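You operate a simulated robot arm through the tools that you are given. There is no shell and no other tool. Be economical: measure what you need, move in short steps, check, and stop when the job is done.

You run a simulated two-armed robot. Do the job below in one go: nothing can be reset, and whatever is moved stays where it is left.

JOB
Seal the purple lid on the purple box with both start pads.
Fine: switch the press on, push the table in, and draw it out again after the stroke; the other lids stay where they lie.

Only the result counts: the job must be done as asked and must still hold three seconds after the hand-in. Knocking over, shifting, dropping, spilling or breaking anything else fails it. Lids that push on must go on centred and level and be pressed home; caps that screw on are set level and turned clockwise until they are tight.

ROBOT AND FRAMES
Two 7-joint arms with two-finger parallel grippers on one trunk, on a base that drives. Base frame: it is fixed to the floor where the robot stands at the start and does not move with it; the origin is under the middle of the robot, x ahead of it, y to its left, z up. Readings come in cm, degrees, newtons and seconds.
The left shoulder is at the start at [7, 13.3, 117.6], the right one opposite. With the tool pointing down near the work surface each hand reaches from about 10 to 64 cm from the robot's upright axis, wherever it stands, measured 20 degrees to its own side. Places, roughly: left pad [30, -10, 80]; press switch [50, -10, 80]; purple box (16x16x6 cm) [40, -40, 90]; right pad [40, -60, 80]; seal table [40, -40, 80]; top of the purple box [40, -40, 90]. Payload 1.57 kg a hand.
Tool frame (each hand has its own): the origin (TCP) lies between the finger pads and is the grasp point; the fingertips stand 3 cm ahead of it; z points along the fingers, y is the line along which they close. Largest opening 8 cm; finger width 1.7, thickness 1.2; the body of the gripper, 4 by 8.2 cm, starts 8 cm behind the TCP.
Orientation is told as [roll, pitch, yaw] about the base's x, y, z axes, in that order, counted from this pose: with the fingers straight down and closing along the base's y, the tool's x points along the base's -x, its y along +y and its z along -z.

CONTROLS
- The arms move only by the tool jog_arm. It takes "left_commands", "right_commands" or both (then of equal length, played together; a hand with none holds still); each is a list of rows, each an object (a shift or turn left out is 0, a gripper value left out holds the last) with "travel": the shift along the tool's x, y, z in units of 200 mm (1.0 is 200 mm), a list of three; "rotation": the turn, a rotation vector about the tool's x, y, z in units of 45 degrees (1.0 is 45 degrees), a list of three; "fingers": the closure in counts, from 0 (fully open) to 255 (shut). In form: [{"travel": [tx, ty, tz], "rotation": [ax, ay, az], "fingers": fingers}, ...]. A call has 1 to 8 rows; each row is the pose to reach, as a shift and turn from the pose commanded when the call began, along the tool's axes at that moment. A call with a number of a shift or a turn outside -1 to 1 is refused whole. A row lasts 0.2 s, in which the tool goes at most 5 cm and 8.6 degrees; a call with a longer step from one row to the next is refused whole, and so is a gripper value outside its range. Where a pose cannot be reached the arm comes as near as it can. A force on the tool above 40 N (or 10 N above the force at the start of the call, whichever is more), or a blocked arm, ends the call early, and 0.2 s more pass. The fingers move at their own pace (about 15.3 cm/s each) and stop on an object; they squeeze with about 40 N. The grip force told is the motor's: it shows also when the fingers shut on nothing. Time passes only in rows, and 0.2 s behind the last, so rows that repeat a pose let the fingers close. The reply holds the time, the measured pose of the TCP, the force on the tool along the base axes, the opening and the grip force, in the units named above and with some noise, with the torque about the TCP (base axes, N m) and any sound that the robot's microphone picked up, and new pictures: "pictures" is both (left out), scene, wrist or none (wrist: the cameras of the hands that moved).
- Cameras (640 x 400 px; columns grow to the right, rows downward): "scene" is now at [12.97, -0.34, 139.93]; the picture's right is [-0.14, -0.99, 0.00], its down [-0.69, 0.09, -0.72] and it looks along [0.71, -0.10, -0.69] (base axes); focal length 214 px, centre (320, 200). "left" rides on the left gripper at [7.2, 0.7, -12.2] in its tool frame; the picture's right is [-0.09, 1.00, 0.00], its down [-0.84, -0.08, -0.54] and it looks along [-0.54, -0.05, 0.84] (tool axes); focal length 238 px, centre (320, 200). "right" rides on the right gripper at [7.2, -0.7, -12.2] in its tool frame; the picture's right is [0.09, 1.00, 0.00], its down [-0.84, 0.08, -0.54] and it looks along [-0.54, 0.05, 0.84] (tool axes); focal length 238 px, centre (320, 200).
- lift_body(by): slides the trunk up (or, below 0, down) by that many cm; the arms and the scene camera ride with it, the base frame stays. It gives what a move gives, with no picture.
- roll_base(legs): drives the robot by 1 to 6 legs, each [ahead, left, turn to the left] in cm, cm and degrees, along the robot's own axes; the way and the turn of a leg run together, so that a leg with both is an arc; at most 150 cm and 180 degrees a leg. The arms and the cameras ride along, it lands a little off, and it stops where it bumps. It gives what a move gives, and a new picture of the scene camera.
- pan_tilt(pan, tilt): turns the head with the scene camera to pan (to the left, within 86 degrees either way) and tilt (down, from -29 to 69), counted from straight ahead of the robot. It gives what a move gives, and a new picture of the scene camera.
- locate(camera, pixels): for up to 12 pixels [column, row] of the newest picture of that camera ("zoom" is the newest enlarged one), the place [x, y, z] in the base frame of the surface seen there, good to about 0.2 cm, but the place of the scene camera against the robot may be out by one fixed shift of up to 1.8 cm in any direction. It takes no simulated time.
- enlarge(camera, box): a new picture of the part [left, top, right, bottom] of that camera's present view, enlarged. It takes no simulated time.
- finish_job(): hands the job in; it is judged then, once.

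Keep the steps short. Do not move on a guess: measure, check each grasp and each placing, and mend mistakes. In all there are 80 turns and 260 pictures (those below and enlarged ones count). Leave the grippers open and the arms clear of the work at the hand-in unless told otherwise, and finish with a single line.

The tools are called as name(argument=value, ...) on one line, values as JSON. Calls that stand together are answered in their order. jog_arm: Moves the arms, as the interface text tells. Its arguments: {"type":"object","properties":{"left_commands":{"type":"array","items":{"type":"object","properties":{"travel":{"type":"array","items":{"type":"number"}},"rotation":{"type":"array","items":{"type":"number"}},"fingers":{"type":"number"}}}},"right_commands":{"type":"array","items":{"type":"object","properties":{"travel":{"type":"array","items":{"type":"number"}},"rotation":{"type":"array","items":{"type":"number"}},"fingers":{"type":"number"}}}},"pictures":{"type":"string","enum":["both","scene","wrist","none"]}},"required":[]} The other tools are called the same way: lift_body (by) slides the trunk up or down; roll_base (legs) drives the base; pan_tilt (pan, tilt) turns the head that bears the scene camera; locate (camera, pixels) gives the place of the surface under pixels of a picture; enlarge (camera, box) takes an enlarged picture of a part of a camera's view; finish_job () hands the job in.

At the start:

```text
t: 0.0
left_eef_pos: [38.91, -2.11, 119.3]
left_ee_rot: [0.0, 0.1, 0.0]
left_wrist_force: [0.3, 0.6, -0.3]
left_ft_torque: [0.0, 0.03, -0.01]
left_finger_gap: 8.02
left_gripper_force: 0.0
right_eef_pos: [36.77, -39.61, 118.35]
right_ee_rot: [0.0, 0.0, 0.0]
right_wrist_force: [-0.1, 0.1, 0.3]
right_ft_torque: [0.0, 0.0, 0.01]
right_finger_gap: 7.99
right_gripper_force: 0.0
trunk travel left (down, up): [-75.0, 19.0]
robot x, y, heading: [-0.17, 0.13, 0.0]
head pan, tilt: [-7.8, 44.0]
```

scene: 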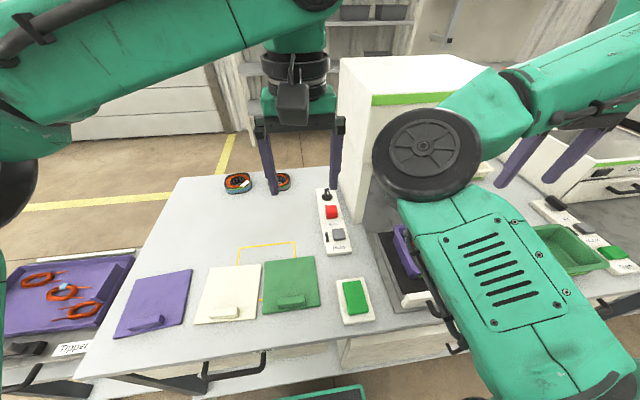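
right: 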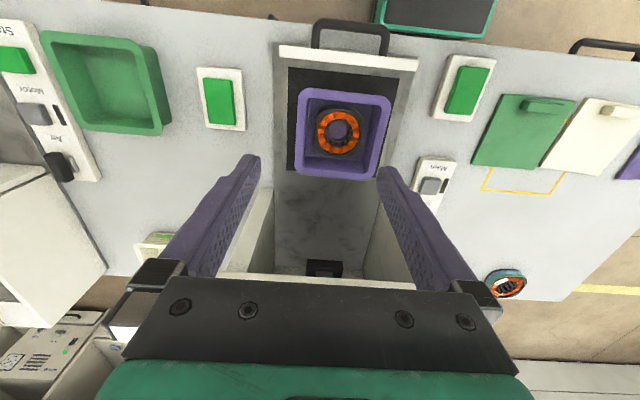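
left: 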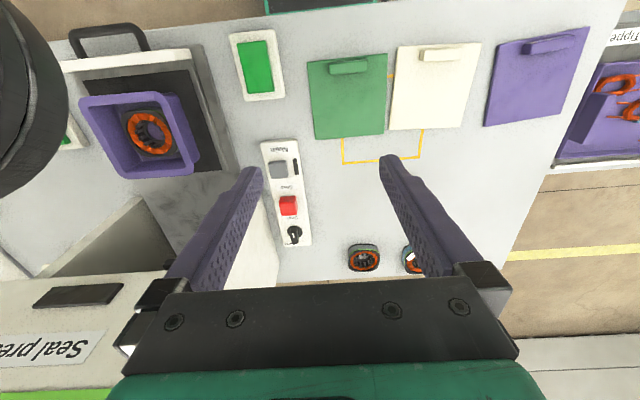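

I see the press table with the purple box, three lids (purple is leftmost), two green pads and a switch panel. I'll look closer at the panels and measure.

enlarge(camera="left", box=[220, 120, 340, 260])

enlarge(camera="right", box=[180, 0, 500, 290])

enlarge(camera="scene", box=[90, 160, 450, 400])

locate(camera="left", pixels=[[498, 42], [589, 28], [484, 126], [562, 122], [524, 50], [567, 40], [545, 46], [540, 90], [256, 66], [279, 170], [288, 205], [294, 235]])

locate(camera="right", pixels=[[303, 94], [389, 103], [296, 172], [374, 176], [219, 101], [466, 90], [349, 25], [348, 60], [338, 130], [430, 185], [322, 268], [338, 220]])

```text
2.86 times, centred on (280, 190) of left
```

zoom: 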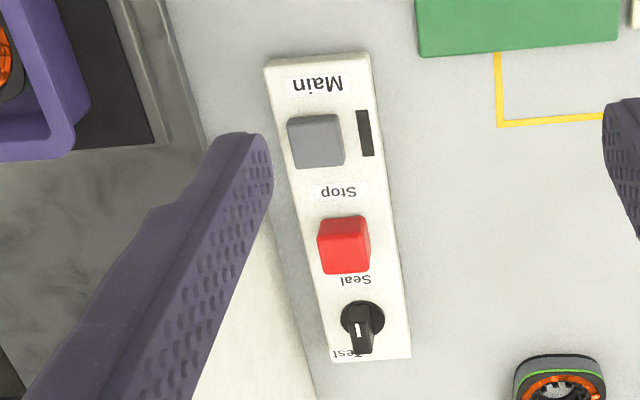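

```text
1.38 times, centred on (340, 145) of right
```

zoom: 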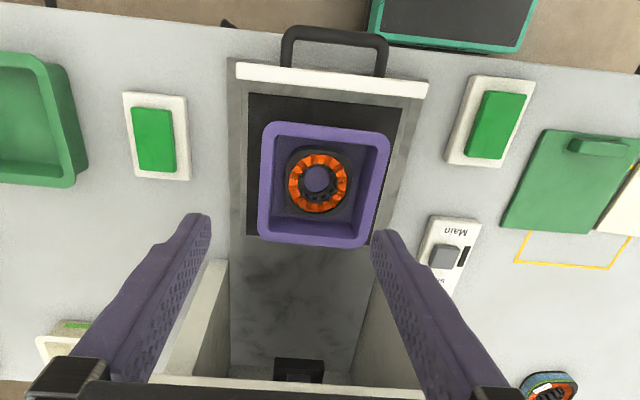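

```text
1.67 times, centred on (270, 280) of scene
```

zoom: 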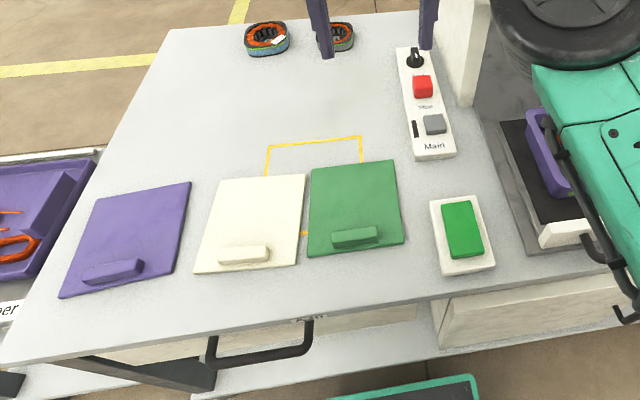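

```text
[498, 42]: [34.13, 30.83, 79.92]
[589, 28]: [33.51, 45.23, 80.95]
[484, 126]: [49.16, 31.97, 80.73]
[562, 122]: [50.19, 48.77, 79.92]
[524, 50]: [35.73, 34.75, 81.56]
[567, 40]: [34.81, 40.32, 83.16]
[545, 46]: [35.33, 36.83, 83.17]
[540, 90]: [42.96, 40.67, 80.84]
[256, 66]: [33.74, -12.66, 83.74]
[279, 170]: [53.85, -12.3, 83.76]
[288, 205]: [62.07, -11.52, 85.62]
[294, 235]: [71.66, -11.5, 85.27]
```

```text
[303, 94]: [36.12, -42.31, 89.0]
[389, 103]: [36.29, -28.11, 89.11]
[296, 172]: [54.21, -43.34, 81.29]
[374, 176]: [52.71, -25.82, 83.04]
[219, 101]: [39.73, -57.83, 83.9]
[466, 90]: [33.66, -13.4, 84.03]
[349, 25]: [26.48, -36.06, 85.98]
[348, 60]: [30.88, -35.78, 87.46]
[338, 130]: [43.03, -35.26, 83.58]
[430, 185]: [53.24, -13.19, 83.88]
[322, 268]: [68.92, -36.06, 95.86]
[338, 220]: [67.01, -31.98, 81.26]
```

The mode knob's mark seems to point to "Test", so I'll check that closer later. First I'll move the left hand toward the purple lid, turning the tool so the fingers close along x, across the lid's bar.

jog_arm(left_commands=[{"travel": [0, 0.17, 0], "rotation": [0, 0, 0.166]}, {"travel": [0, 0.34, 0], "rotation": [0, 0, 0.333]}, {"travel": [0, 0.5, 0], "rotation": [0, 0, 0.5]}, {"travel": [0, 0.67, 0], "rotation": [0, 0, 0.667]}, {"travel": [0, 0.84, 0], "rotation": [0, 0, 0.833]}, {"travel": [0, 1.0, 0], "rotation": [0, 0, 1.0]}], pictures="none")

enlarge(camera="scene", box=[300, 170, 370, 260])

```text
t: 1.4
left_eef_pos: [38.81, 18.16, 119.24]
left_ee_rot: [0.0, 0.0, -45.2]
left_wrist_force: [-0.2, 0.1, 0.6]
left_ft_torque: [-0.02, -0.03, -0.04]
left_finger_gap: 8.0
left_gripper_force: 0.0
right_eef_pos: [36.67, -39.41, 118.36]
right_ee_rot: [-0.2, -0.1, 0.0]
right_wrist_force: [-0.3, 0.2, -0.3]
right_ft_torque: [-0.01, -0.01, 0.02]
right_finger_gap: 7.98
right_gripper_force: 0.0
trunk travel left (down, up): [-75.0, 19.0]
robot x, y, heading: [-0.28, 0.11, -0.1]
head pan, tilt: [-7.8, 44.0]
```

```text
4.44 times, centred on (335, 215) of scene
```

zoom: 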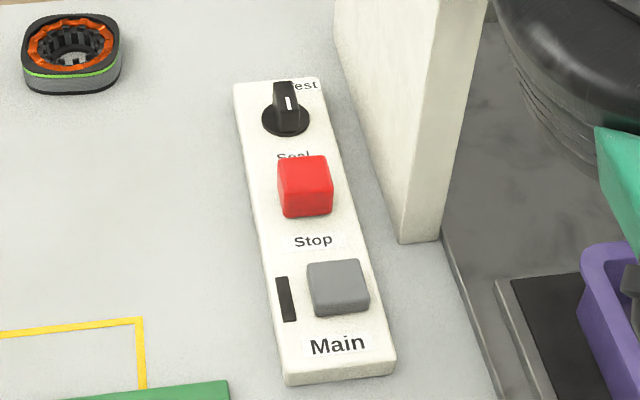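

The knob's mark points at "Test", so it will need turning to "Seal". I'll continue the left hand to over the lid bar with yaw −90.

jog_arm(left_commands=[{"travel": [0.1325, 0.092, 0.067], "rotation": [0, 0, 0.166]}, {"travel": [0.265, 0.183, 0.133], "rotation": [0, 0, 0.333]}, {"travel": [0.3975, 0.275, 0.2], "rotation": [0, 0, 0.5]}, {"travel": [0.53, 0.367, 0.267], "rotation": [0, 0, 0.667]}, {"travel": [0.6625, 0.458, 0.333], "rotation": [0, 0, 0.833]}, {"travel": [0.795, 0.55, 0.4], "rotation": [0, 0, 1.0]}, {"travel": [0.795, 0.55, 0.4], "rotation": [0, 0, 1.0]}], pictures="both")

```text
t: 3.0
left_eef_pos: [35.66, 36.99, 111.41]
left_ee_rot: [-0.1, -0.1, -90.2]
left_wrist_force: [0.1, -0.6, 1.2]
left_ft_torque: [0.01, -0.02, -0.02]
left_finger_gap: 7.99
left_gripper_force: 0.1
right_eef_pos: [36.73, -39.61, 118.35]
right_ee_rot: [-0.1, 0.1, 0.0]
right_wrist_force: [-0.4, 0.3, 0.4]
right_ft_torque: [-0.01, 0.0, 0.01]
right_finger_gap: 8.01
right_gripper_force: 0.2
trunk travel left (down, up): [-75.0, 19.0]
robot x, y, heading: [0.19, -0.13, 0.0]
head pan, tilt: [-7.8, 44.0]
```

scene: 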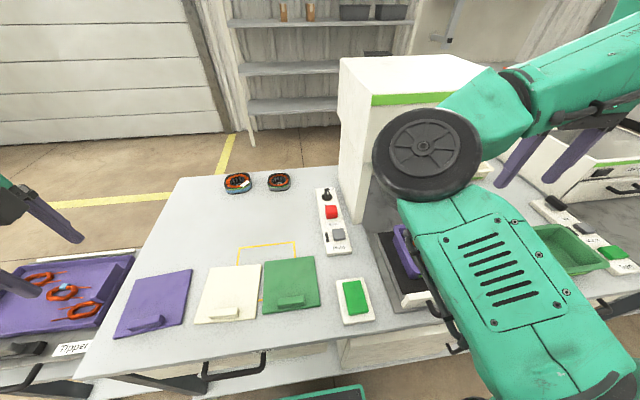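
left: 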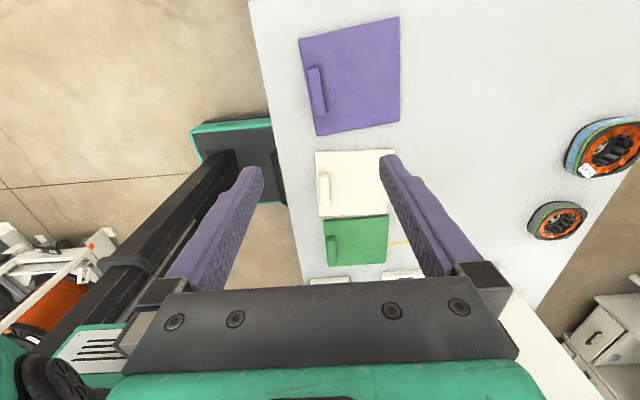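

Now the lid is in the left wrist view (around [350,80]). Measure lid corners and bar.

enlarge(camera="left", box=[280, 0, 440, 150])

locate(camera="left", pixels=[[301, 40], [398, 18], [317, 133], [398, 122], [312, 70], [320, 110], [316, 90], [355, 75], [308, 100], [317, 97]])

locate(camera="scene", pixels=[[132, 279], [191, 270], [114, 337], [179, 324], [135, 325], [163, 318]])

```text
2.67 times, centred on (360, 75) of left
```

zoom: 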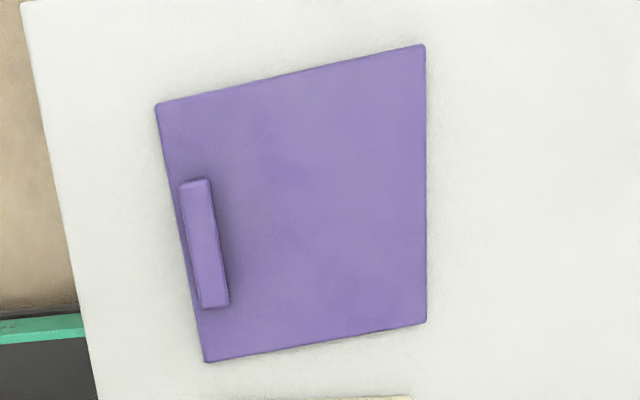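

```text
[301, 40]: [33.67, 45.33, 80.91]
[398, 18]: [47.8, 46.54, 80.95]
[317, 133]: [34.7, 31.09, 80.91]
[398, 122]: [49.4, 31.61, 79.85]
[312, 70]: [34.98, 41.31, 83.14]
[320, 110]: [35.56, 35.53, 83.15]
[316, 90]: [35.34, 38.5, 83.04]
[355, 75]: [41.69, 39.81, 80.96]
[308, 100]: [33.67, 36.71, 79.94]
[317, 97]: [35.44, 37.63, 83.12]
```

```text
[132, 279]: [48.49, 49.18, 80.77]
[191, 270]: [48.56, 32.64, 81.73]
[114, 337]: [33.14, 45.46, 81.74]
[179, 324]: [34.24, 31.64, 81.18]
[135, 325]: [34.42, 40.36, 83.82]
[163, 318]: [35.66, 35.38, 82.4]
```

locate(camera="zoom", pixels=[[186, 189], [206, 184], [224, 300], [206, 303], [162, 108], [420, 50], [422, 318], [210, 357], [290, 205]])

locate(camera="right", pixels=[[300, 91], [389, 99], [296, 176], [375, 178], [310, 103], [379, 110], [307, 165], [365, 168]])

enlarge(camera="right", box=[270, 30, 430, 190])

```text
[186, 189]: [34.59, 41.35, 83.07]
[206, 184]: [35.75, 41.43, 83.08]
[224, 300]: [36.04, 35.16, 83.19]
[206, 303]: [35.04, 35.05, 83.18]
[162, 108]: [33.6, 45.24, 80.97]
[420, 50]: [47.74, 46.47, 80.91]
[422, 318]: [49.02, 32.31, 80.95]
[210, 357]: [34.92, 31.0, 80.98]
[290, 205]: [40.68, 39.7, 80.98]
```

```text
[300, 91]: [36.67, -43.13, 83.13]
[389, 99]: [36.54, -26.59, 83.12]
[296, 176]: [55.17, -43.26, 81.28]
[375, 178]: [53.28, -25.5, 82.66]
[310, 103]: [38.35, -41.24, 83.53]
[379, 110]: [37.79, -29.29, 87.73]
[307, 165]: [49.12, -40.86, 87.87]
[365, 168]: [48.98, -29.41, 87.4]
```

```text
2.50 times, centred on (350, 110) of right
```

zoom: 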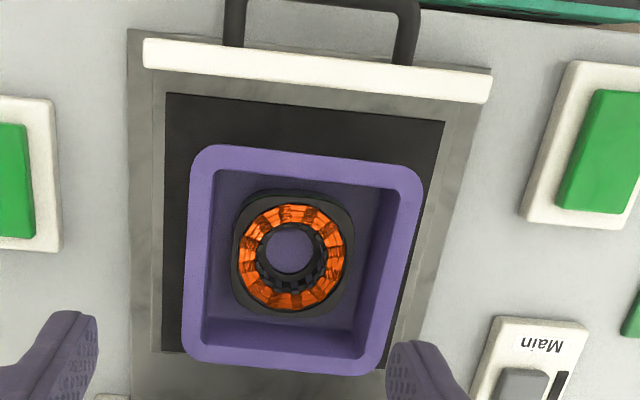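

locate(camera="zoom", pixels=[[206, 152], [408, 172], [194, 348], [374, 367], [310, 157], [201, 250], [396, 270], [280, 357], [195, 250], [407, 270], [313, 151], [280, 366]])

locate(camera="zoom", pixels=[[165, 93], [444, 122], [153, 351], [316, 70], [315, 55], [318, 5], [145, 55], [490, 90], [15, 185], [600, 150], [10, 150], [600, 200]])

```text
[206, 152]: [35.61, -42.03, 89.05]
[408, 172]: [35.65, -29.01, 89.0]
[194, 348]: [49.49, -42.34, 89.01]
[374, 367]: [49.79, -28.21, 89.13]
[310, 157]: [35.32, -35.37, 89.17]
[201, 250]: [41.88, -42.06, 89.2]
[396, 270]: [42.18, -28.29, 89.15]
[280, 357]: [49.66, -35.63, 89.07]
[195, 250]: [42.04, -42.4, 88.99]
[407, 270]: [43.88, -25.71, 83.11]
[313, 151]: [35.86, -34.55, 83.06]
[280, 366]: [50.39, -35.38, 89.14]
```

```text
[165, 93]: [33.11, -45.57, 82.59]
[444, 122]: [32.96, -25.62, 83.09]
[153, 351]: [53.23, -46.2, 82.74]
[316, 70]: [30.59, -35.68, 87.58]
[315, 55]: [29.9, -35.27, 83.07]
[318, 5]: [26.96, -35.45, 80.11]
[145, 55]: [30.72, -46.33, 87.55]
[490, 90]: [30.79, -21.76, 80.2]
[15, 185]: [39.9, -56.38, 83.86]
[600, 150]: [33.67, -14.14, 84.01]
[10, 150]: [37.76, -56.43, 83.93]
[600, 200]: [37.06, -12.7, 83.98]
```

Lid: centre (41.3, 38.8), yaw +5°, bar centre (35.36, 38.25), bar z 81–83.1. I'll lower the left hand over the bar, aligning to yaw −85.

jog_arm(left_commands=[{"travel": [0.03, -0.008, 0.2], "rotation": [0, 0, -0.058]}, {"travel": [0.063, -0.015, 0.42], "rotation": [0, 0, -0.116]}, {"travel": [0.063, -0.015, 0.64], "rotation": [0, 0, -0.116]}, {"travel": [0.063, -0.015, 0.82], "rotation": [0, 0, -0.116]}, {"travel": [0.063, -0.015, 1.0], "rotation": [0, 0, -0.116]}, {"travel": [0.063, -0.015, 1.0], "rotation": [0, 0, -0.116]}], pictures="wrist")

```text
t: 4.4
left_eef_pos: [35.12, 38.21, 91.49]
left_ee_rot: [0.1, 0.1, -84.7]
left_wrist_force: [0.5, 0.1, -1.0]
left_ft_torque: [-0.01, 0.01, -0.02]
left_finger_gap: 8.0
left_gripper_force: 0.1
right_eef_pos: [36.71, -39.51, 118.3]
right_ee_rot: [0.0, 0.0, 0.0]
right_wrist_force: [-0.2, 0.0, -0.3]
right_ft_torque: [0.02, -0.01, -0.02]
right_finger_gap: 8.0
right_gripper_force: 0.1
trunk travel left (down, up): [-75.0, 19.0]
robot x, y, heading: [0.07, -0.02, 0.3]
head pan, tilt: [-7.8, 44.0]
```

left: 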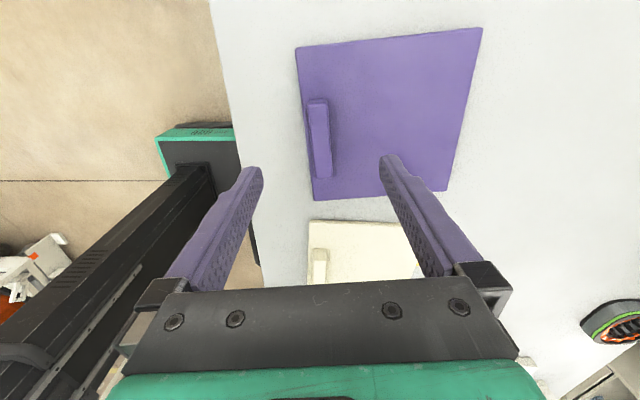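

enlarge(camera="left", box=[280, 20, 500, 210])

locate(camera="zoom", pixels=[[85, 238], [130, 238], [108, 238], [112, 440], [140, 435]])

locate(camera="left", pixels=[[313, 106], [326, 106], [320, 175], [331, 174], [298, 50], [480, 30], [445, 188], [316, 197], [321, 140]])

```text
2.11 times, centred on (390, 115) of left
```

zoom: 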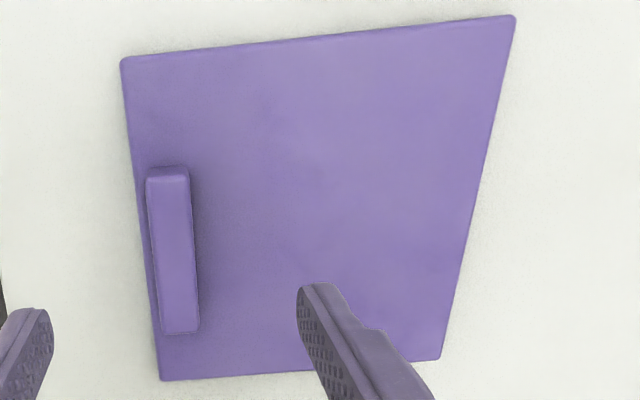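

```text
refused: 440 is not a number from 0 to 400
```

```text
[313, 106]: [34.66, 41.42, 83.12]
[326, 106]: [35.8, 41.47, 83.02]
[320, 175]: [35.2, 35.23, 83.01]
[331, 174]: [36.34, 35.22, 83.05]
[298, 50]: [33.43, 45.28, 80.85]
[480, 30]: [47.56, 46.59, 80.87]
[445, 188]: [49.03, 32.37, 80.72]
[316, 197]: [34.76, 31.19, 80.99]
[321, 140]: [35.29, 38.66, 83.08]
```

Bar confirmed at (35.5, 38.3). Descend to TCP z≈84.3 and close.

jog_arm(left_commands=[{"travel": [0, 0.015, 0.18]}, {"travel": [0, 0.015, 0.3]}, {"travel": [0, 0.015, 0.36]}, {"travel": [0, 0.015, 0.36]}, {"travel": [0, 0.015, 0.36], "fingers": 255}, {"travel": [0, 0.015, 0.36], "fingers": 255}, {"travel": [0, 0.015, 0.36], "fingers": 255}, {"travel": [0, 0.015, 0.36], "fingers": 255}], pictures="wrist")

```text
t: 6.2
left_eef_pos: [35.4, 38.12, 84.14]
left_ee_rot: [0.0, 0.1, -84.8]
left_wrist_force: [0.5, -0.2, -0.8]
left_ft_torque: [0.03, 0.07, 0.05]
left_finger_gap: 1.71
left_gripper_force: 32.7
right_eef_pos: [36.6, -39.55, 118.31]
right_ee_rot: [0.0, 0.0, 0.0]
right_wrist_force: [0.5, -0.7, -0.4]
right_ft_torque: [-0.01, 0.01, -0.01]
right_finger_gap: 7.98
right_gripper_force: 0.1
trunk travel left (down, up): [-75.0, 19.0]
robot x, y, heading: [0.07, -0.05, -0.1]
head pan, tilt: [-7.8, 44.0]
```

left: 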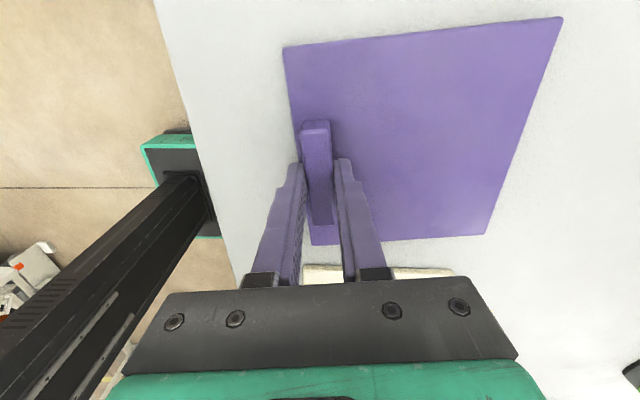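

Bar gripped (gap 1.7). Lift straight up 15 cm.

jog_arm(left_commands=[{"travel": [0, 0, -0.05]}, {"travel": [0, 0, -0.15]}, {"travel": [0, 0, -0.3]}, {"travel": [0, 0, -0.5]}, {"travel": [0, 0, -0.7]}, {"travel": [0, 0, -0.75]}], right_commands=[{"travel": [0, -0.2, 0]}, {"travel": [0, -0.4, 0]}, {"travel": [0, -0.6, 0]}, {"travel": [0, -0.8, 0]}, {"travel": [0, -1.0, 0]}, {"travel": [0, -1.0, 0]}], pictures="both")

```text
t: 7.6
left_eef_pos: [35.49, 38.34, 98.99]
left_ee_rot: [-0.1, -0.1, -84.7]
left_wrist_force: [-0.1, -0.2, -0.5]
left_ft_torque: [-0.01, 0.1, 0.02]
left_finger_gap: 1.75
left_gripper_force: 32.1
right_eef_pos: [36.66, -59.54, 118.37]
right_ee_rot: [-0.1, 0.0, 0.0]
right_wrist_force: [0.9, 0.7, 1.0]
right_ft_torque: [-0.02, -0.02, -0.01]
right_finger_gap: 8.02
right_gripper_force: 0.1
trunk travel left (down, up): [-75.0, 19.0]
robot x, y, heading: [0.2, -0.13, 0.1]
head pan, tilt: [-7.8, 44.0]
```

scene: 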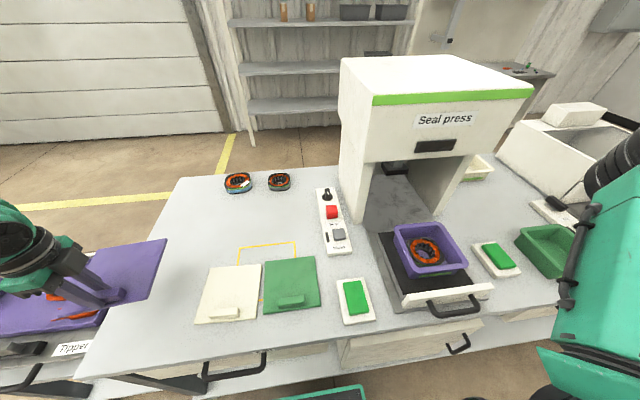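
right: 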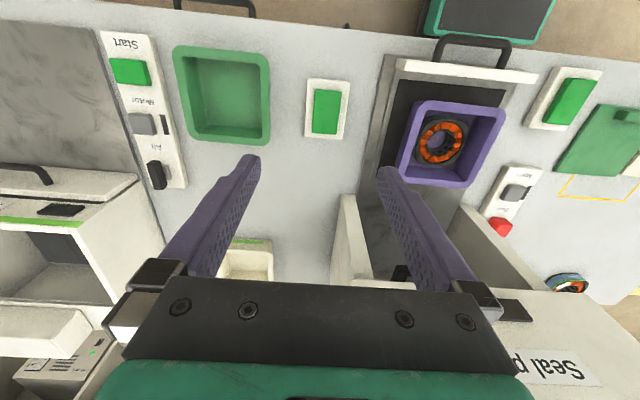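
left: 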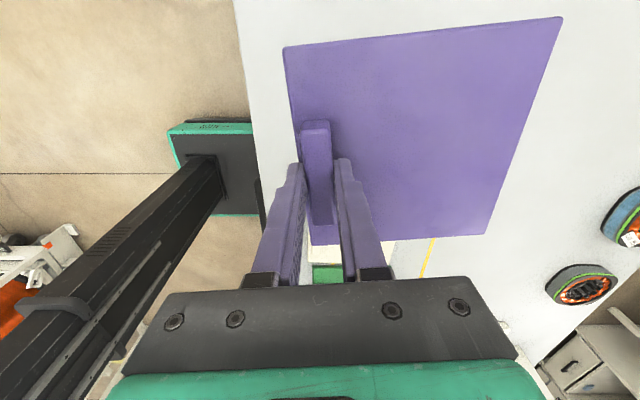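

Lid comes up level. Measure the box carefully in both views.

enlarge(camera="right", box=[390, 85, 520, 195])

locate(camera="left", pixels=[[287, 52], [558, 20], [483, 230], [320, 240], [400, 130], [345, 215]])

```text
3.64 times, centred on (455, 140) of right
```

zoom: 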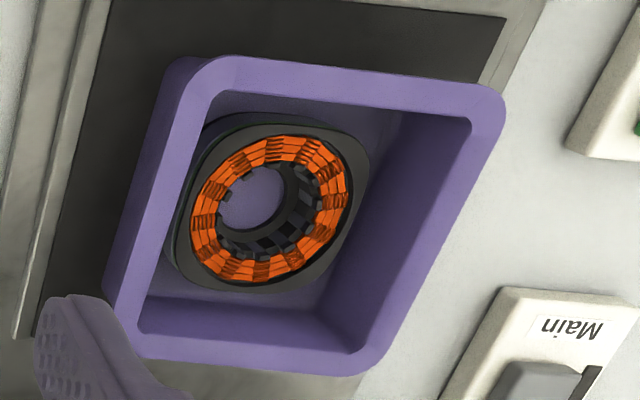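

```text
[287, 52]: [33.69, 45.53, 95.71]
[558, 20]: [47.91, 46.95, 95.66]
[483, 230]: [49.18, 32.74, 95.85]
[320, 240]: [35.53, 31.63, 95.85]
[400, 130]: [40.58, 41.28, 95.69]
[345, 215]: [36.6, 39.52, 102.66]
```

locate(camera="zoom", pixels=[[270, 64], [450, 86], [270, 90], [440, 113], [500, 130], [400, 340], [464, 140], [370, 335], [320, 370], [180, 352], [300, 344], [170, 333]])

locate(camera="zoom", pixels=[[195, 105], [185, 105], [205, 105], [175, 150], [165, 150], [155, 200], [165, 200], [145, 230], [130, 260], [150, 260], [190, 150], [280, 215]])

```text
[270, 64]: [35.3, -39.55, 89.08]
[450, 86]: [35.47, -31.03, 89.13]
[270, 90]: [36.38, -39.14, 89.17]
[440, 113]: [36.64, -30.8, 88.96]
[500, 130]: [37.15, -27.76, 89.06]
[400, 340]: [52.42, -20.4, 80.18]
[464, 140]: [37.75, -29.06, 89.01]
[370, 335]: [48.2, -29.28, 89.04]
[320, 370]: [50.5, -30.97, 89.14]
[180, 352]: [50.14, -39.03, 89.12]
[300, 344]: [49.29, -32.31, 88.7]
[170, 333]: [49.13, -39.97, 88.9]
```

```text
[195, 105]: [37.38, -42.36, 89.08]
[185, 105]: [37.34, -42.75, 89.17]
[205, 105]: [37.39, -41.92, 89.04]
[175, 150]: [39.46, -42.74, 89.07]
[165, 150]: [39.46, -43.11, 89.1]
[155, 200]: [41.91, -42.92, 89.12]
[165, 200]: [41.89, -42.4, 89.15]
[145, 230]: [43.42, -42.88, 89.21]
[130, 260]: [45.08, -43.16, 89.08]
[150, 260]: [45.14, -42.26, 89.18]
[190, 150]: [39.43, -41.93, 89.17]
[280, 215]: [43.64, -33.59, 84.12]
```

Box centre ≈ (42.8, −35.5), rim z 89.1. I want a better yaw estimate, so I'll bring the right wrist camera nearer over the box.

jog_arm(right_commands=[{"travel": [-0.07, 0.18, 0.12]}, {"travel": [-0.14, 0.36, 0.24]}, {"travel": [-0.21, 0.54, 0.36]}, {"travel": [-0.28, 0.72, 0.48]}, {"travel": [-0.34, 0.88, 0.6]}, {"travel": [-0.375, 1.0, 0.7]}, {"travel": [-0.375, 1.0, 0.7]}], pictures="wrist")

enlarge(camera="right", box=[250, 0, 490, 150])

```text
t: 9.2
left_eef_pos: [35.39, 38.35, 99.12]
left_ee_rot: [0.0, 0.1, -84.9]
left_wrist_force: [-0.2, 0.2, -1.9]
left_ft_torque: [0.0, 0.09, -0.01]
left_finger_gap: 1.73
left_gripper_force: 31.9
right_eef_pos: [44.11, -39.61, 104.26]
right_ee_rot: [0.0, 0.0, 0.0]
right_wrist_force: [-0.4, 0.0, 0.0]
right_ft_torque: [0.0, -0.02, -0.02]
right_finger_gap: 8.0
right_gripper_force: 0.0
trunk travel left (down, up): [-75.0, 19.0]
robot x, y, heading: [0.09, 0.03, -0.3]
head pan, tilt: [-7.8, 44.0]
```

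right: 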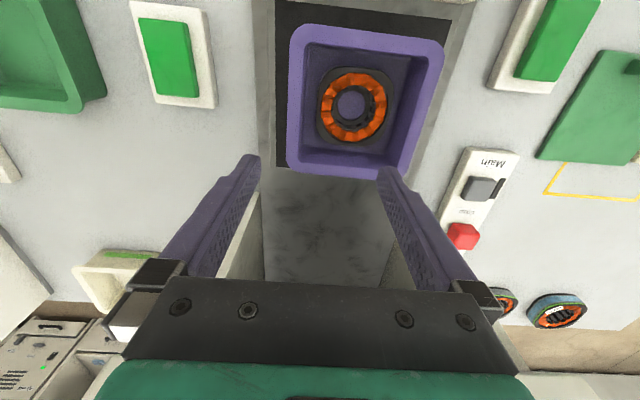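

```text
2.67 times, centred on (370, 75) of right
```

zoom: 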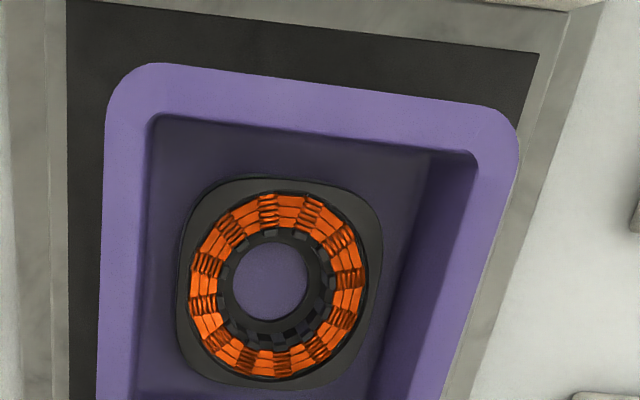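

locate(camera="zoom", pixels=[[180, 67], [470, 106], [200, 119], [440, 148], [106, 150], [101, 350], [144, 150], [139, 350], [513, 170], [460, 340], [474, 175], [425, 340]])

locate(camera="right", pixels=[[310, 170], [390, 178], [310, 174], [385, 181], [310, 160], [380, 166], [288, 60], [288, 150], [441, 70], [413, 160], [350, 172], [350, 166]])

enlarge(camera="right", box=[270, 100, 430, 200])

```text
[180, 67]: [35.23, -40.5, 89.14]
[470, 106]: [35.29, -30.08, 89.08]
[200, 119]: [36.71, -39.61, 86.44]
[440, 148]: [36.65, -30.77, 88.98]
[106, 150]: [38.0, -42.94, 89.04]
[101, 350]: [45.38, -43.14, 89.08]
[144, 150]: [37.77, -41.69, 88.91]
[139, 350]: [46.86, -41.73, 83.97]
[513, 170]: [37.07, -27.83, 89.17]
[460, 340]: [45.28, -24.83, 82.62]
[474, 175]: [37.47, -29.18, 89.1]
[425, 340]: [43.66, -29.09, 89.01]
```

```text
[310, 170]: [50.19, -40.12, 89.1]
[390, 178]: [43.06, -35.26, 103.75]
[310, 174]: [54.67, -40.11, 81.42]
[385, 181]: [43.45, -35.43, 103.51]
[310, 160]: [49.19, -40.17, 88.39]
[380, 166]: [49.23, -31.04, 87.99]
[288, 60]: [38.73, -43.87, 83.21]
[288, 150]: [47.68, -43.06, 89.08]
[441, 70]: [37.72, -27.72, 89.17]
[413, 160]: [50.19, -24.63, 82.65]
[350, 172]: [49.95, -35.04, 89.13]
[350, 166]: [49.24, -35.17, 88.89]
```

```text
4.00 times, centred on (350, 150) of right
```

zoom: 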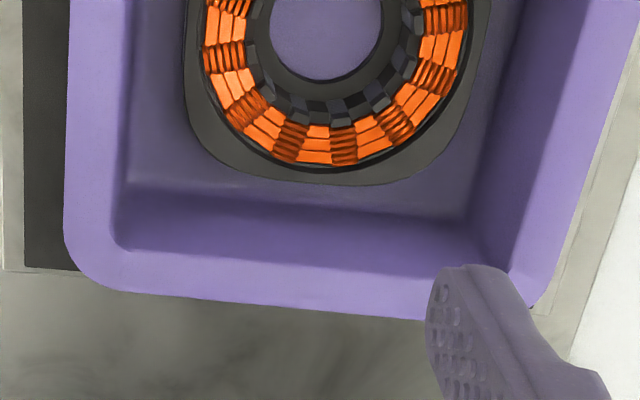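

locate(camera="zoom", pixels=[[130, 288], [400, 315], [130, 250], [400, 274], [66, 60], [66, 220], [116, 190], [500, 215], [524, 175], [610, 120], [635, 40], [575, 100]])

```text
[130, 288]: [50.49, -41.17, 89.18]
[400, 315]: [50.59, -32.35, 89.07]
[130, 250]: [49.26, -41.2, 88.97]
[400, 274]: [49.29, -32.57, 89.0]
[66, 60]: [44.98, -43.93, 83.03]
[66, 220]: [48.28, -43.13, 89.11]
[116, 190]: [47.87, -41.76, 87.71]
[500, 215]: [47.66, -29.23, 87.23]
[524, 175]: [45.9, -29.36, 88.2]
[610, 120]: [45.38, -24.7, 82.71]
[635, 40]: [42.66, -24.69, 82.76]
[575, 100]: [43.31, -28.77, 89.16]
```

The box is square to the frame, centre (42.9, −35.45), and the lid centre is 6 cm from the bar. I'll drive the base 35 cm to the right so the press is symmetric in front of the robot. The lid is held at z≈96, clear of everything.

roll_base(legs=[[0, -35.4, 0]])

```text
t: 11.5
left_eef_pos: [35.39, 3.81, 99.03]
left_ee_rot: [-0.1, 0.0, -84.8]
left_wrist_force: [-0.2, 0.4, -1.3]
left_ft_torque: [-0.02, 0.05, 0.0]
left_finger_gap: 1.72
left_gripper_force: 32.5
right_eef_pos: [44.08, -74.24, 104.44]
right_ee_rot: [0.0, -0.1, 0.0]
right_wrist_force: [0.1, -0.1, -0.7]
right_ft_torque: [0.0, 0.04, -0.04]
right_finger_gap: 8.01
right_gripper_force: 0.1
trunk travel left (down, up): [-75.0, 19.0]
robot x, y, heading: [0.18, -34.96, -0.2]
head pan, tilt: [-7.8, 44.0]
```

scene: 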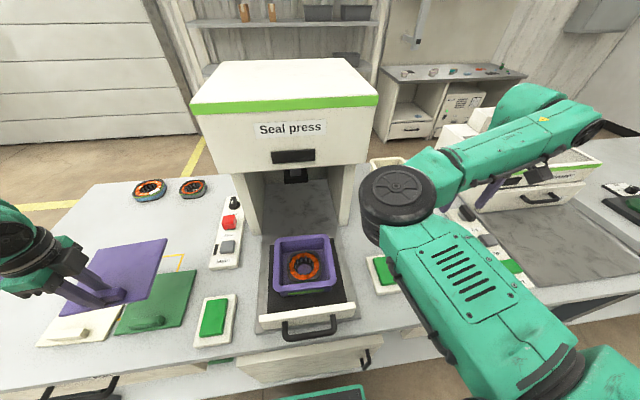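

Now I swing the lid right toward the box in two calls, straightening the yaw to −90.

jog_arm(left_commands=[{"travel": [-0.2, -0.01, 0], "rotation": [0, 0, 0.023]}, {"travel": [-0.4, -0.02, 0], "rotation": [0, 0, 0.046]}, {"travel": [-0.6, -0.03, 0], "rotation": [0, 0, 0.07]}, {"travel": [-0.8, -0.04, 0], "rotation": [0, 0, 0.09]}, {"travel": [-0.974, -0.048, 0], "rotation": [0, 0, 0.116]}, {"travel": [-0.974, -0.048, 0], "rotation": [0, 0, 0.116]}], pictures="scene")

```text
t: 12.9
left_eef_pos: [36.24, -16.09, 99.01]
left_ee_rot: [-0.1, 0.0, -90.0]
left_wrist_force: [0.0, -0.6, -2.3]
left_ft_torque: [-0.04, 0.09, 0.02]
left_finger_gap: 1.74
left_gripper_force: 32.5
right_eef_pos: [44.0, -74.24, 104.38]
right_ee_rot: [-0.1, 0.0, 0.0]
right_wrist_force: [0.3, 0.2, 0.6]
right_ft_torque: [-0.04, -0.01, 0.01]
right_finger_gap: 7.98
right_gripper_force: 0.0
trunk travel left (down, up): [-75.0, 19.0]
robot x, y, heading: [0.23, -34.53, -0.0]
head pan, tilt: [-7.8, 44.0]
```

scene: 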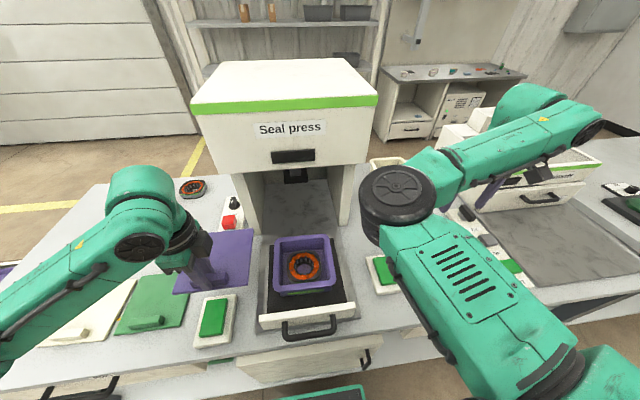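

jog_arm(left_commands=[{"travel": [-0.2, 0.008, 0]}, {"travel": [-0.4, 0.016, 0]}, {"travel": [-0.6, 0.024, 0]}, {"travel": [-0.8, 0.033, 0]}, {"travel": [-0.968, 0.033, 0]}, {"travel": [-0.968, 0.033, 0]}], pictures="both")

```text
t: 14.3
left_eef_pos: [36.77, -35.32, 99.1]
left_ee_rot: [0.0, 0.0, -90.0]
left_wrist_force: [0.9, -0.7, -1.7]
left_ft_torque: [-0.01, 0.07, -0.02]
left_finger_gap: 1.74
left_gripper_force: 32.4
right_eef_pos: [44.03, -74.38, 104.38]
right_ee_rot: [-0.2, 0.1, 0.0]
right_wrist_force: [-0.7, -0.2, -0.3]
right_ft_torque: [-0.02, 0.04, 0.01]
right_finger_gap: 7.99
right_gripper_force: 0.1
trunk travel left (down, up): [-75.0, 19.0]
robot x, y, heading: [0.09, -34.78, 0.1]
head pan, tilt: [-7.8, 44.0]
```

scene: 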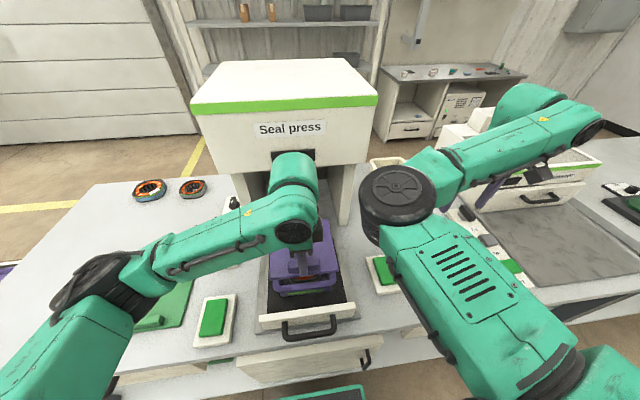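
left: 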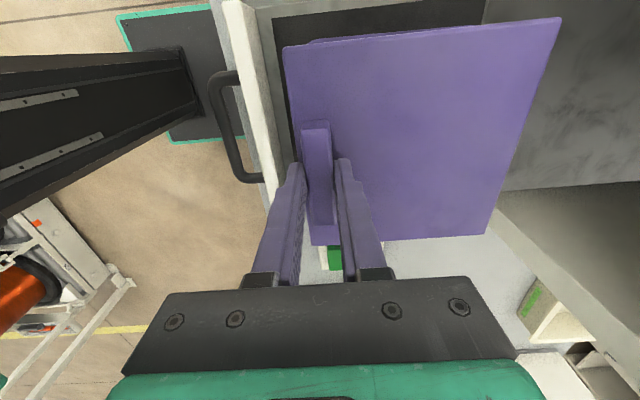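

Lid is over the box at z 96. Measure lid corners and the visible part of the box.

enlarge(camera="left", box=[270, 0, 590, 260])

locate(camera="left", pixels=[[285, 49], [559, 19], [486, 234], [314, 244], [295, 120], [525, 120], [420, 38], [400, 237], [340, 41], [330, 40]])

enlarge(camera="scene", box=[240, 200, 370, 340])

```text
1.54 times, centred on (430, 130) of left
```

zoom: 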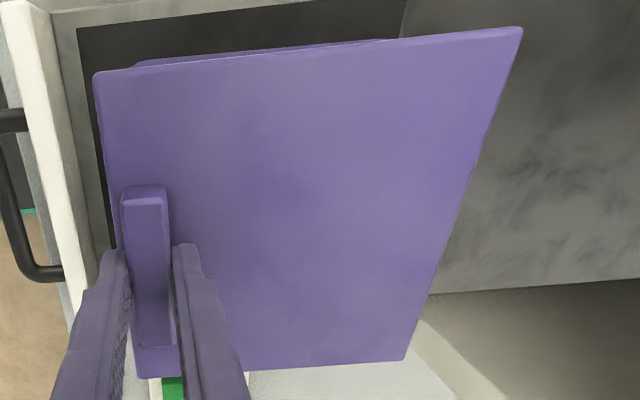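

```text
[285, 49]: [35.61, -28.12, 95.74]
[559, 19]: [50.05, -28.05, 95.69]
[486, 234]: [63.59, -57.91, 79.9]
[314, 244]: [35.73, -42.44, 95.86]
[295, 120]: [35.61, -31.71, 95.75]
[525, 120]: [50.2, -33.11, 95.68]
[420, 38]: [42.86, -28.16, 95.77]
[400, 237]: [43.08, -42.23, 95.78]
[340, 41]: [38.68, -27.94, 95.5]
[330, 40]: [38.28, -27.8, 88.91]
```

```text
2.86 times, centred on (305, 270) of scene
```

zoom: 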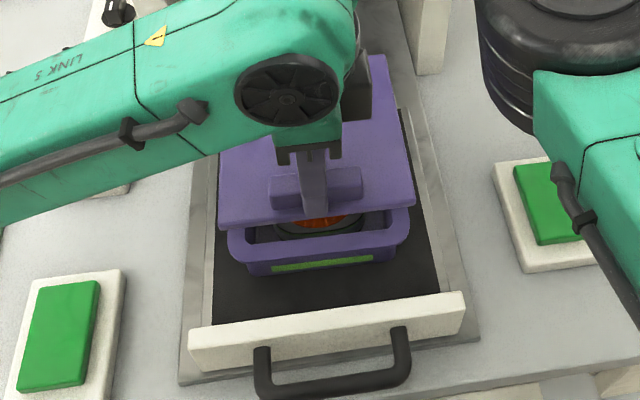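

Lid edges x 35.6–50.15, y −28.1–−42.45: needs −0.15 in y. Lower to just above the rim (contact expected at TCP z≈93.4).

jog_arm(left_commands=[{"travel": [-0.008, 0.002, 0.08]}, {"travel": [-0.008, 0.002, 0.16]}, {"travel": [-0.008, 0.002, 0.22]}, {"travel": [-0.008, 0.002, 0.245]}, {"travel": [-0.008, 0.002, 0.245]}], pictures="wrist")

enlarge(camera="left", box=[270, 0, 590, 260])

enlarge(camera="scene", box=[260, 220, 360, 310])

```text
t: 15.5
left_eef_pos: [36.89, -35.58, 94.21]
left_ee_rot: [0.0, 0.0, -90.1]
left_wrist_force: [0.4, 0.3, -2.3]
left_ft_torque: [-0.02, 0.09, -0.02]
left_finger_gap: 1.77
left_gripper_force: 32.1
right_eef_pos: [43.96, -74.29, 104.37]
right_ee_rot: [-0.1, 0.0, 0.0]
right_wrist_force: [-0.5, -0.6, 0.6]
right_ft_torque: [0.02, -0.02, -0.02]
right_finger_gap: 8.0
right_gripper_force: 0.1
trunk travel left (down, up): [-75.0, 19.0]
robot x, y, heading: [0.18, -34.67, -0.1]
head pan, tilt: [-7.8, 44.0]
```

left: 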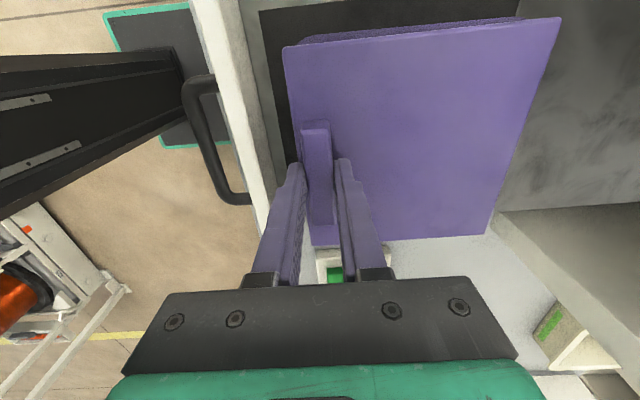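

```text
1.54 times, centred on (430, 130) of left
```

zoom: 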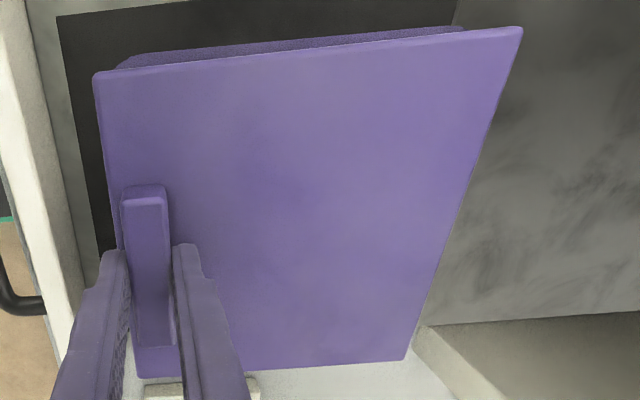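

```text
4.44 times, centred on (310, 265) of scene
```

zoom: 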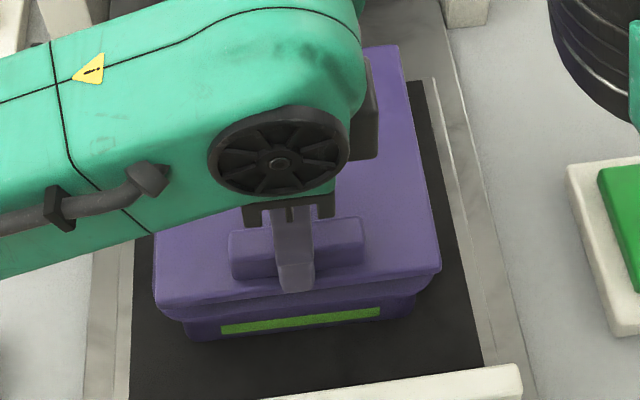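

Aligned. Lower onto the rim in small steps.

jog_arm(left_commands=[{"travel": [0, 0, 0.015]}, {"travel": [0, 0, 0.03]}, {"travel": [0, 0, 0.04]}, {"travel": [0, 0, 0.045]}, {"travel": [0, 0, 0.045]}], pictures="none")

locate(camera="left", pixels=[[288, 46], [555, 21], [400, 120]])

```text
t: 16.7
left_eef_pos: [36.94, -35.35, 93.3]
left_ee_rot: [0.0, -0.1, -89.9]
left_wrist_force: [0.3, 0.7, -2.3]
left_ft_torque: [0.0, 0.09, -0.01]
left_finger_gap: 1.76
left_gripper_force: 32.0
right_eef_pos: [44.13, -74.25, 104.33]
right_ee_rot: [0.0, 0.0, 0.1]
right_wrist_force: [-0.6, 0.9, -0.2]
right_ft_torque: [0.01, -0.02, -0.01]
right_finger_gap: 8.01
right_gripper_force: 0.1
trunk travel left (down, up): [-75.0, 19.0]
robot x, y, heading: [0.02, -34.61, 0.1]
head pan, tilt: [-7.8, 44.0]
```

```text
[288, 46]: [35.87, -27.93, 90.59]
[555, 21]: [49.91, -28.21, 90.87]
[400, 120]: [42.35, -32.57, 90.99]
```

No contact yet; continue in 1 mm steps.

jog_arm(left_commands=[{"travel": [0, 0, 0.005]}, {"travel": [0, 0, 0.01]}, {"travel": [0, 0, 0.013]}, {"travel": [0, 0, 0.013]}], pictures="wrist")

enlarge(camera="scene", box=[260, 220, 360, 310])

```text
t: 17.7
left_eef_pos: [36.88, -35.51, 93.15]
left_ee_rot: [0.3, -0.1, -90.1]
left_wrist_force: [3.3, 0.5, 18.7]
left_ft_torque: [0.73, 0.0, 0.0]
left_finger_gap: 1.73
left_gripper_force: 32.1
right_eef_pos: [43.95, -74.25, 104.4]
right_ee_rot: [0.0, -0.2, 0.0]
right_wrist_force: [0.0, -0.1, 1.2]
right_ft_torque: [0.02, -0.01, 0.04]
right_finger_gap: 8.04
right_gripper_force: 0.1
trunk travel left (down, up): [-75.0, 19.0]
robot x, y, heading: [0.12, -34.55, -0.1]
head pan, tilt: [-7.8, 44.0]
```

left: 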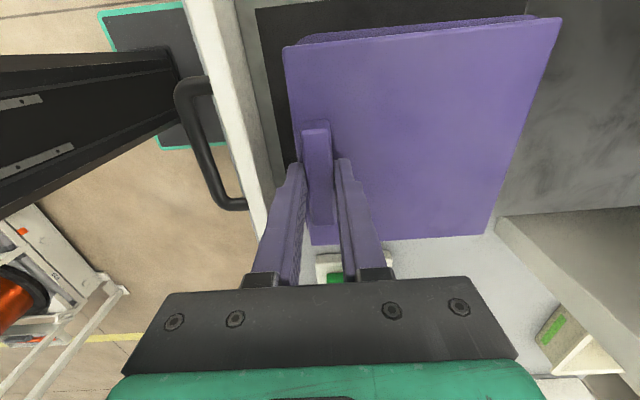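

```text
4.44 times, centred on (310, 265) of scene
```

zoom: 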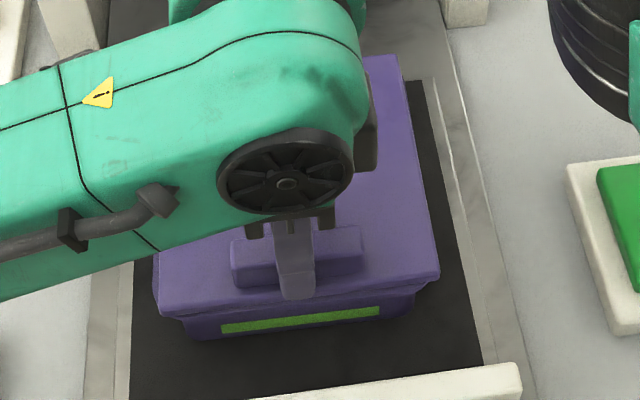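

Contact at the expected height (18.7 N). Release pressure, open, and rise.

jog_arm(left_commands=[{"travel": [0, 0, -0.007]}, {"travel": [0, 0, -0.007], "fingers": 130}, {"travel": [0, 0, -0.007], "fingers": 130}, {"travel": [0, 0, -0.007], "fingers": 130}, {"travel": [0, 0, -0.1], "fingers": 130}, {"travel": [0, 0, -0.3], "fingers": 130}, {"travel": [0, 0, -0.5], "fingers": 0}, {"travel": [0, 0, -0.5], "fingers": 0}], pictures="both")

```text
t: 19.5
left_eef_pos: [37.03, -35.31, 103.08]
left_ee_rot: [0.0, 0.0, -90.0]
left_wrist_force: [-0.4, -0.1, -0.3]
left_ft_torque: [-0.01, -0.02, -0.01]
left_finger_gap: 8.0
left_gripper_force: 0.1
right_eef_pos: [44.02, -74.31, 104.32]
right_ee_rot: [-0.1, 0.0, -0.1]
right_wrist_force: [0.2, -0.5, 0.1]
right_ft_torque: [-0.01, 0.02, -0.02]
right_finger_gap: 7.98
right_gripper_force: 0.1
trunk travel left (down, up): [-75.0, 19.0]
robot x, y, heading: [0.17, -34.91, 0.4]
head pan, tilt: [-7.8, 44.0]
```

scene: 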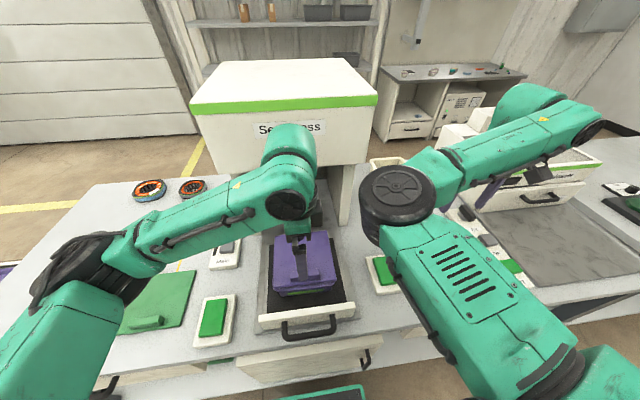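
left: 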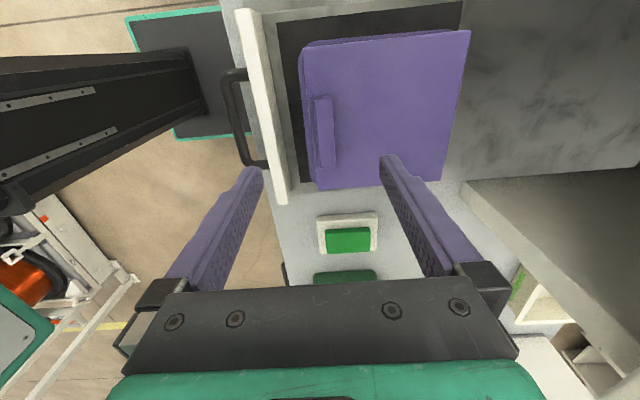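

enlarge(camera="left", box=[270, 10, 490, 210])

locate(camera="left", pixels=[[305, 50], [467, 33], [438, 180], [318, 187], [380, 100], [304, 42], [307, 120], [450, 120], [312, 160]])

```text
2.00 times, centred on (380, 110) of left
```

zoom: 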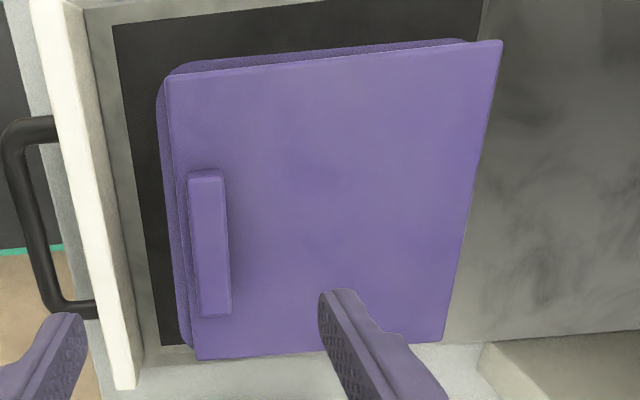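

```text
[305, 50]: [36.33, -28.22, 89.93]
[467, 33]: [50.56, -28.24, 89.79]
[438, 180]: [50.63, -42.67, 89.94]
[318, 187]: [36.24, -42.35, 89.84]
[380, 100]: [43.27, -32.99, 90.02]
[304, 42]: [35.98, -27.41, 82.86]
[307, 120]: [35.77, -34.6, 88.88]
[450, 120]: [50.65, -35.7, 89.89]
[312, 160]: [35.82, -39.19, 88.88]
```

The lid reads x 36.2–50.65, about 0.5 off in x. Check whether the box/table edges moved.

locate(camera="zoom", pixels=[[160, 110], [163, 150], [169, 200], [176, 270], [172, 110], [183, 270], [90, 150], [70, 60], [450, 42], [200, 65], [300, 55], [320, 330]])

enlarge(camera="left", box=[290, 30, 350, 80])

```text
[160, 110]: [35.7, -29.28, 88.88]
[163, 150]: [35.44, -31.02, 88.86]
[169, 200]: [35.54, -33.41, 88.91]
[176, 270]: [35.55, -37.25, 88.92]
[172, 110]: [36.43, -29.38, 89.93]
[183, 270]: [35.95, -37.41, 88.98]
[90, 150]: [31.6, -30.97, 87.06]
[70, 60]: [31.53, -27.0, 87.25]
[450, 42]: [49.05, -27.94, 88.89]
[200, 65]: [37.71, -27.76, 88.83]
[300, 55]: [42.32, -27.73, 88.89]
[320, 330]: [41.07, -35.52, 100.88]
```

```text
8.00 times, centred on (320, 55) of left
```

zoom: 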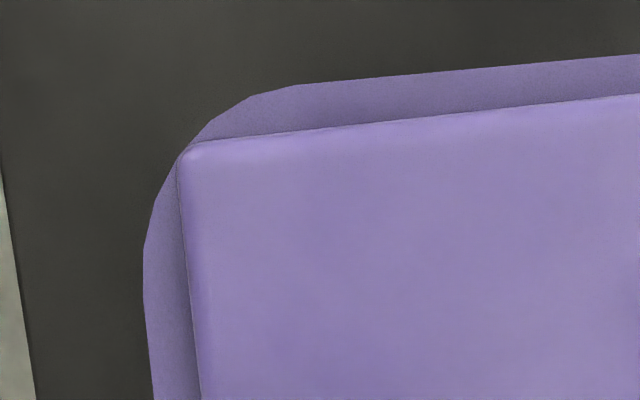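

Check far-side margin: first see where the press head is, so I can move the left camera forward safely.

locate(camera="scene", pixels=[[220, 140], [350, 145], [290, 95], [350, 205], [205, 158], [255, 215], [382, 272], [214, 315]])

locate(camera="left", pixels=[[285, 60], [295, 150], [279, 30], [247, 30], [275, 170], [346, 240], [470, 190], [500, 230]])

```text
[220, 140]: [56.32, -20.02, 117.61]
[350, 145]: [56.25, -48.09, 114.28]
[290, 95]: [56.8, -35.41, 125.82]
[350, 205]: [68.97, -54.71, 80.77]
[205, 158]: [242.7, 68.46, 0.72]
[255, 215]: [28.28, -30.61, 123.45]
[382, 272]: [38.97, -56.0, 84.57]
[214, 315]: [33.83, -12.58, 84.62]
```

```text
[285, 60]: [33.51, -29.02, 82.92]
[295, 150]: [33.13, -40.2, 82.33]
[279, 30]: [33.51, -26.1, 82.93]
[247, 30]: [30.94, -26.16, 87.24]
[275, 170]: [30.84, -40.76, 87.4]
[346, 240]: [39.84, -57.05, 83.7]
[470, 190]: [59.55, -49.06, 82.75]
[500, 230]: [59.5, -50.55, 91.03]
```

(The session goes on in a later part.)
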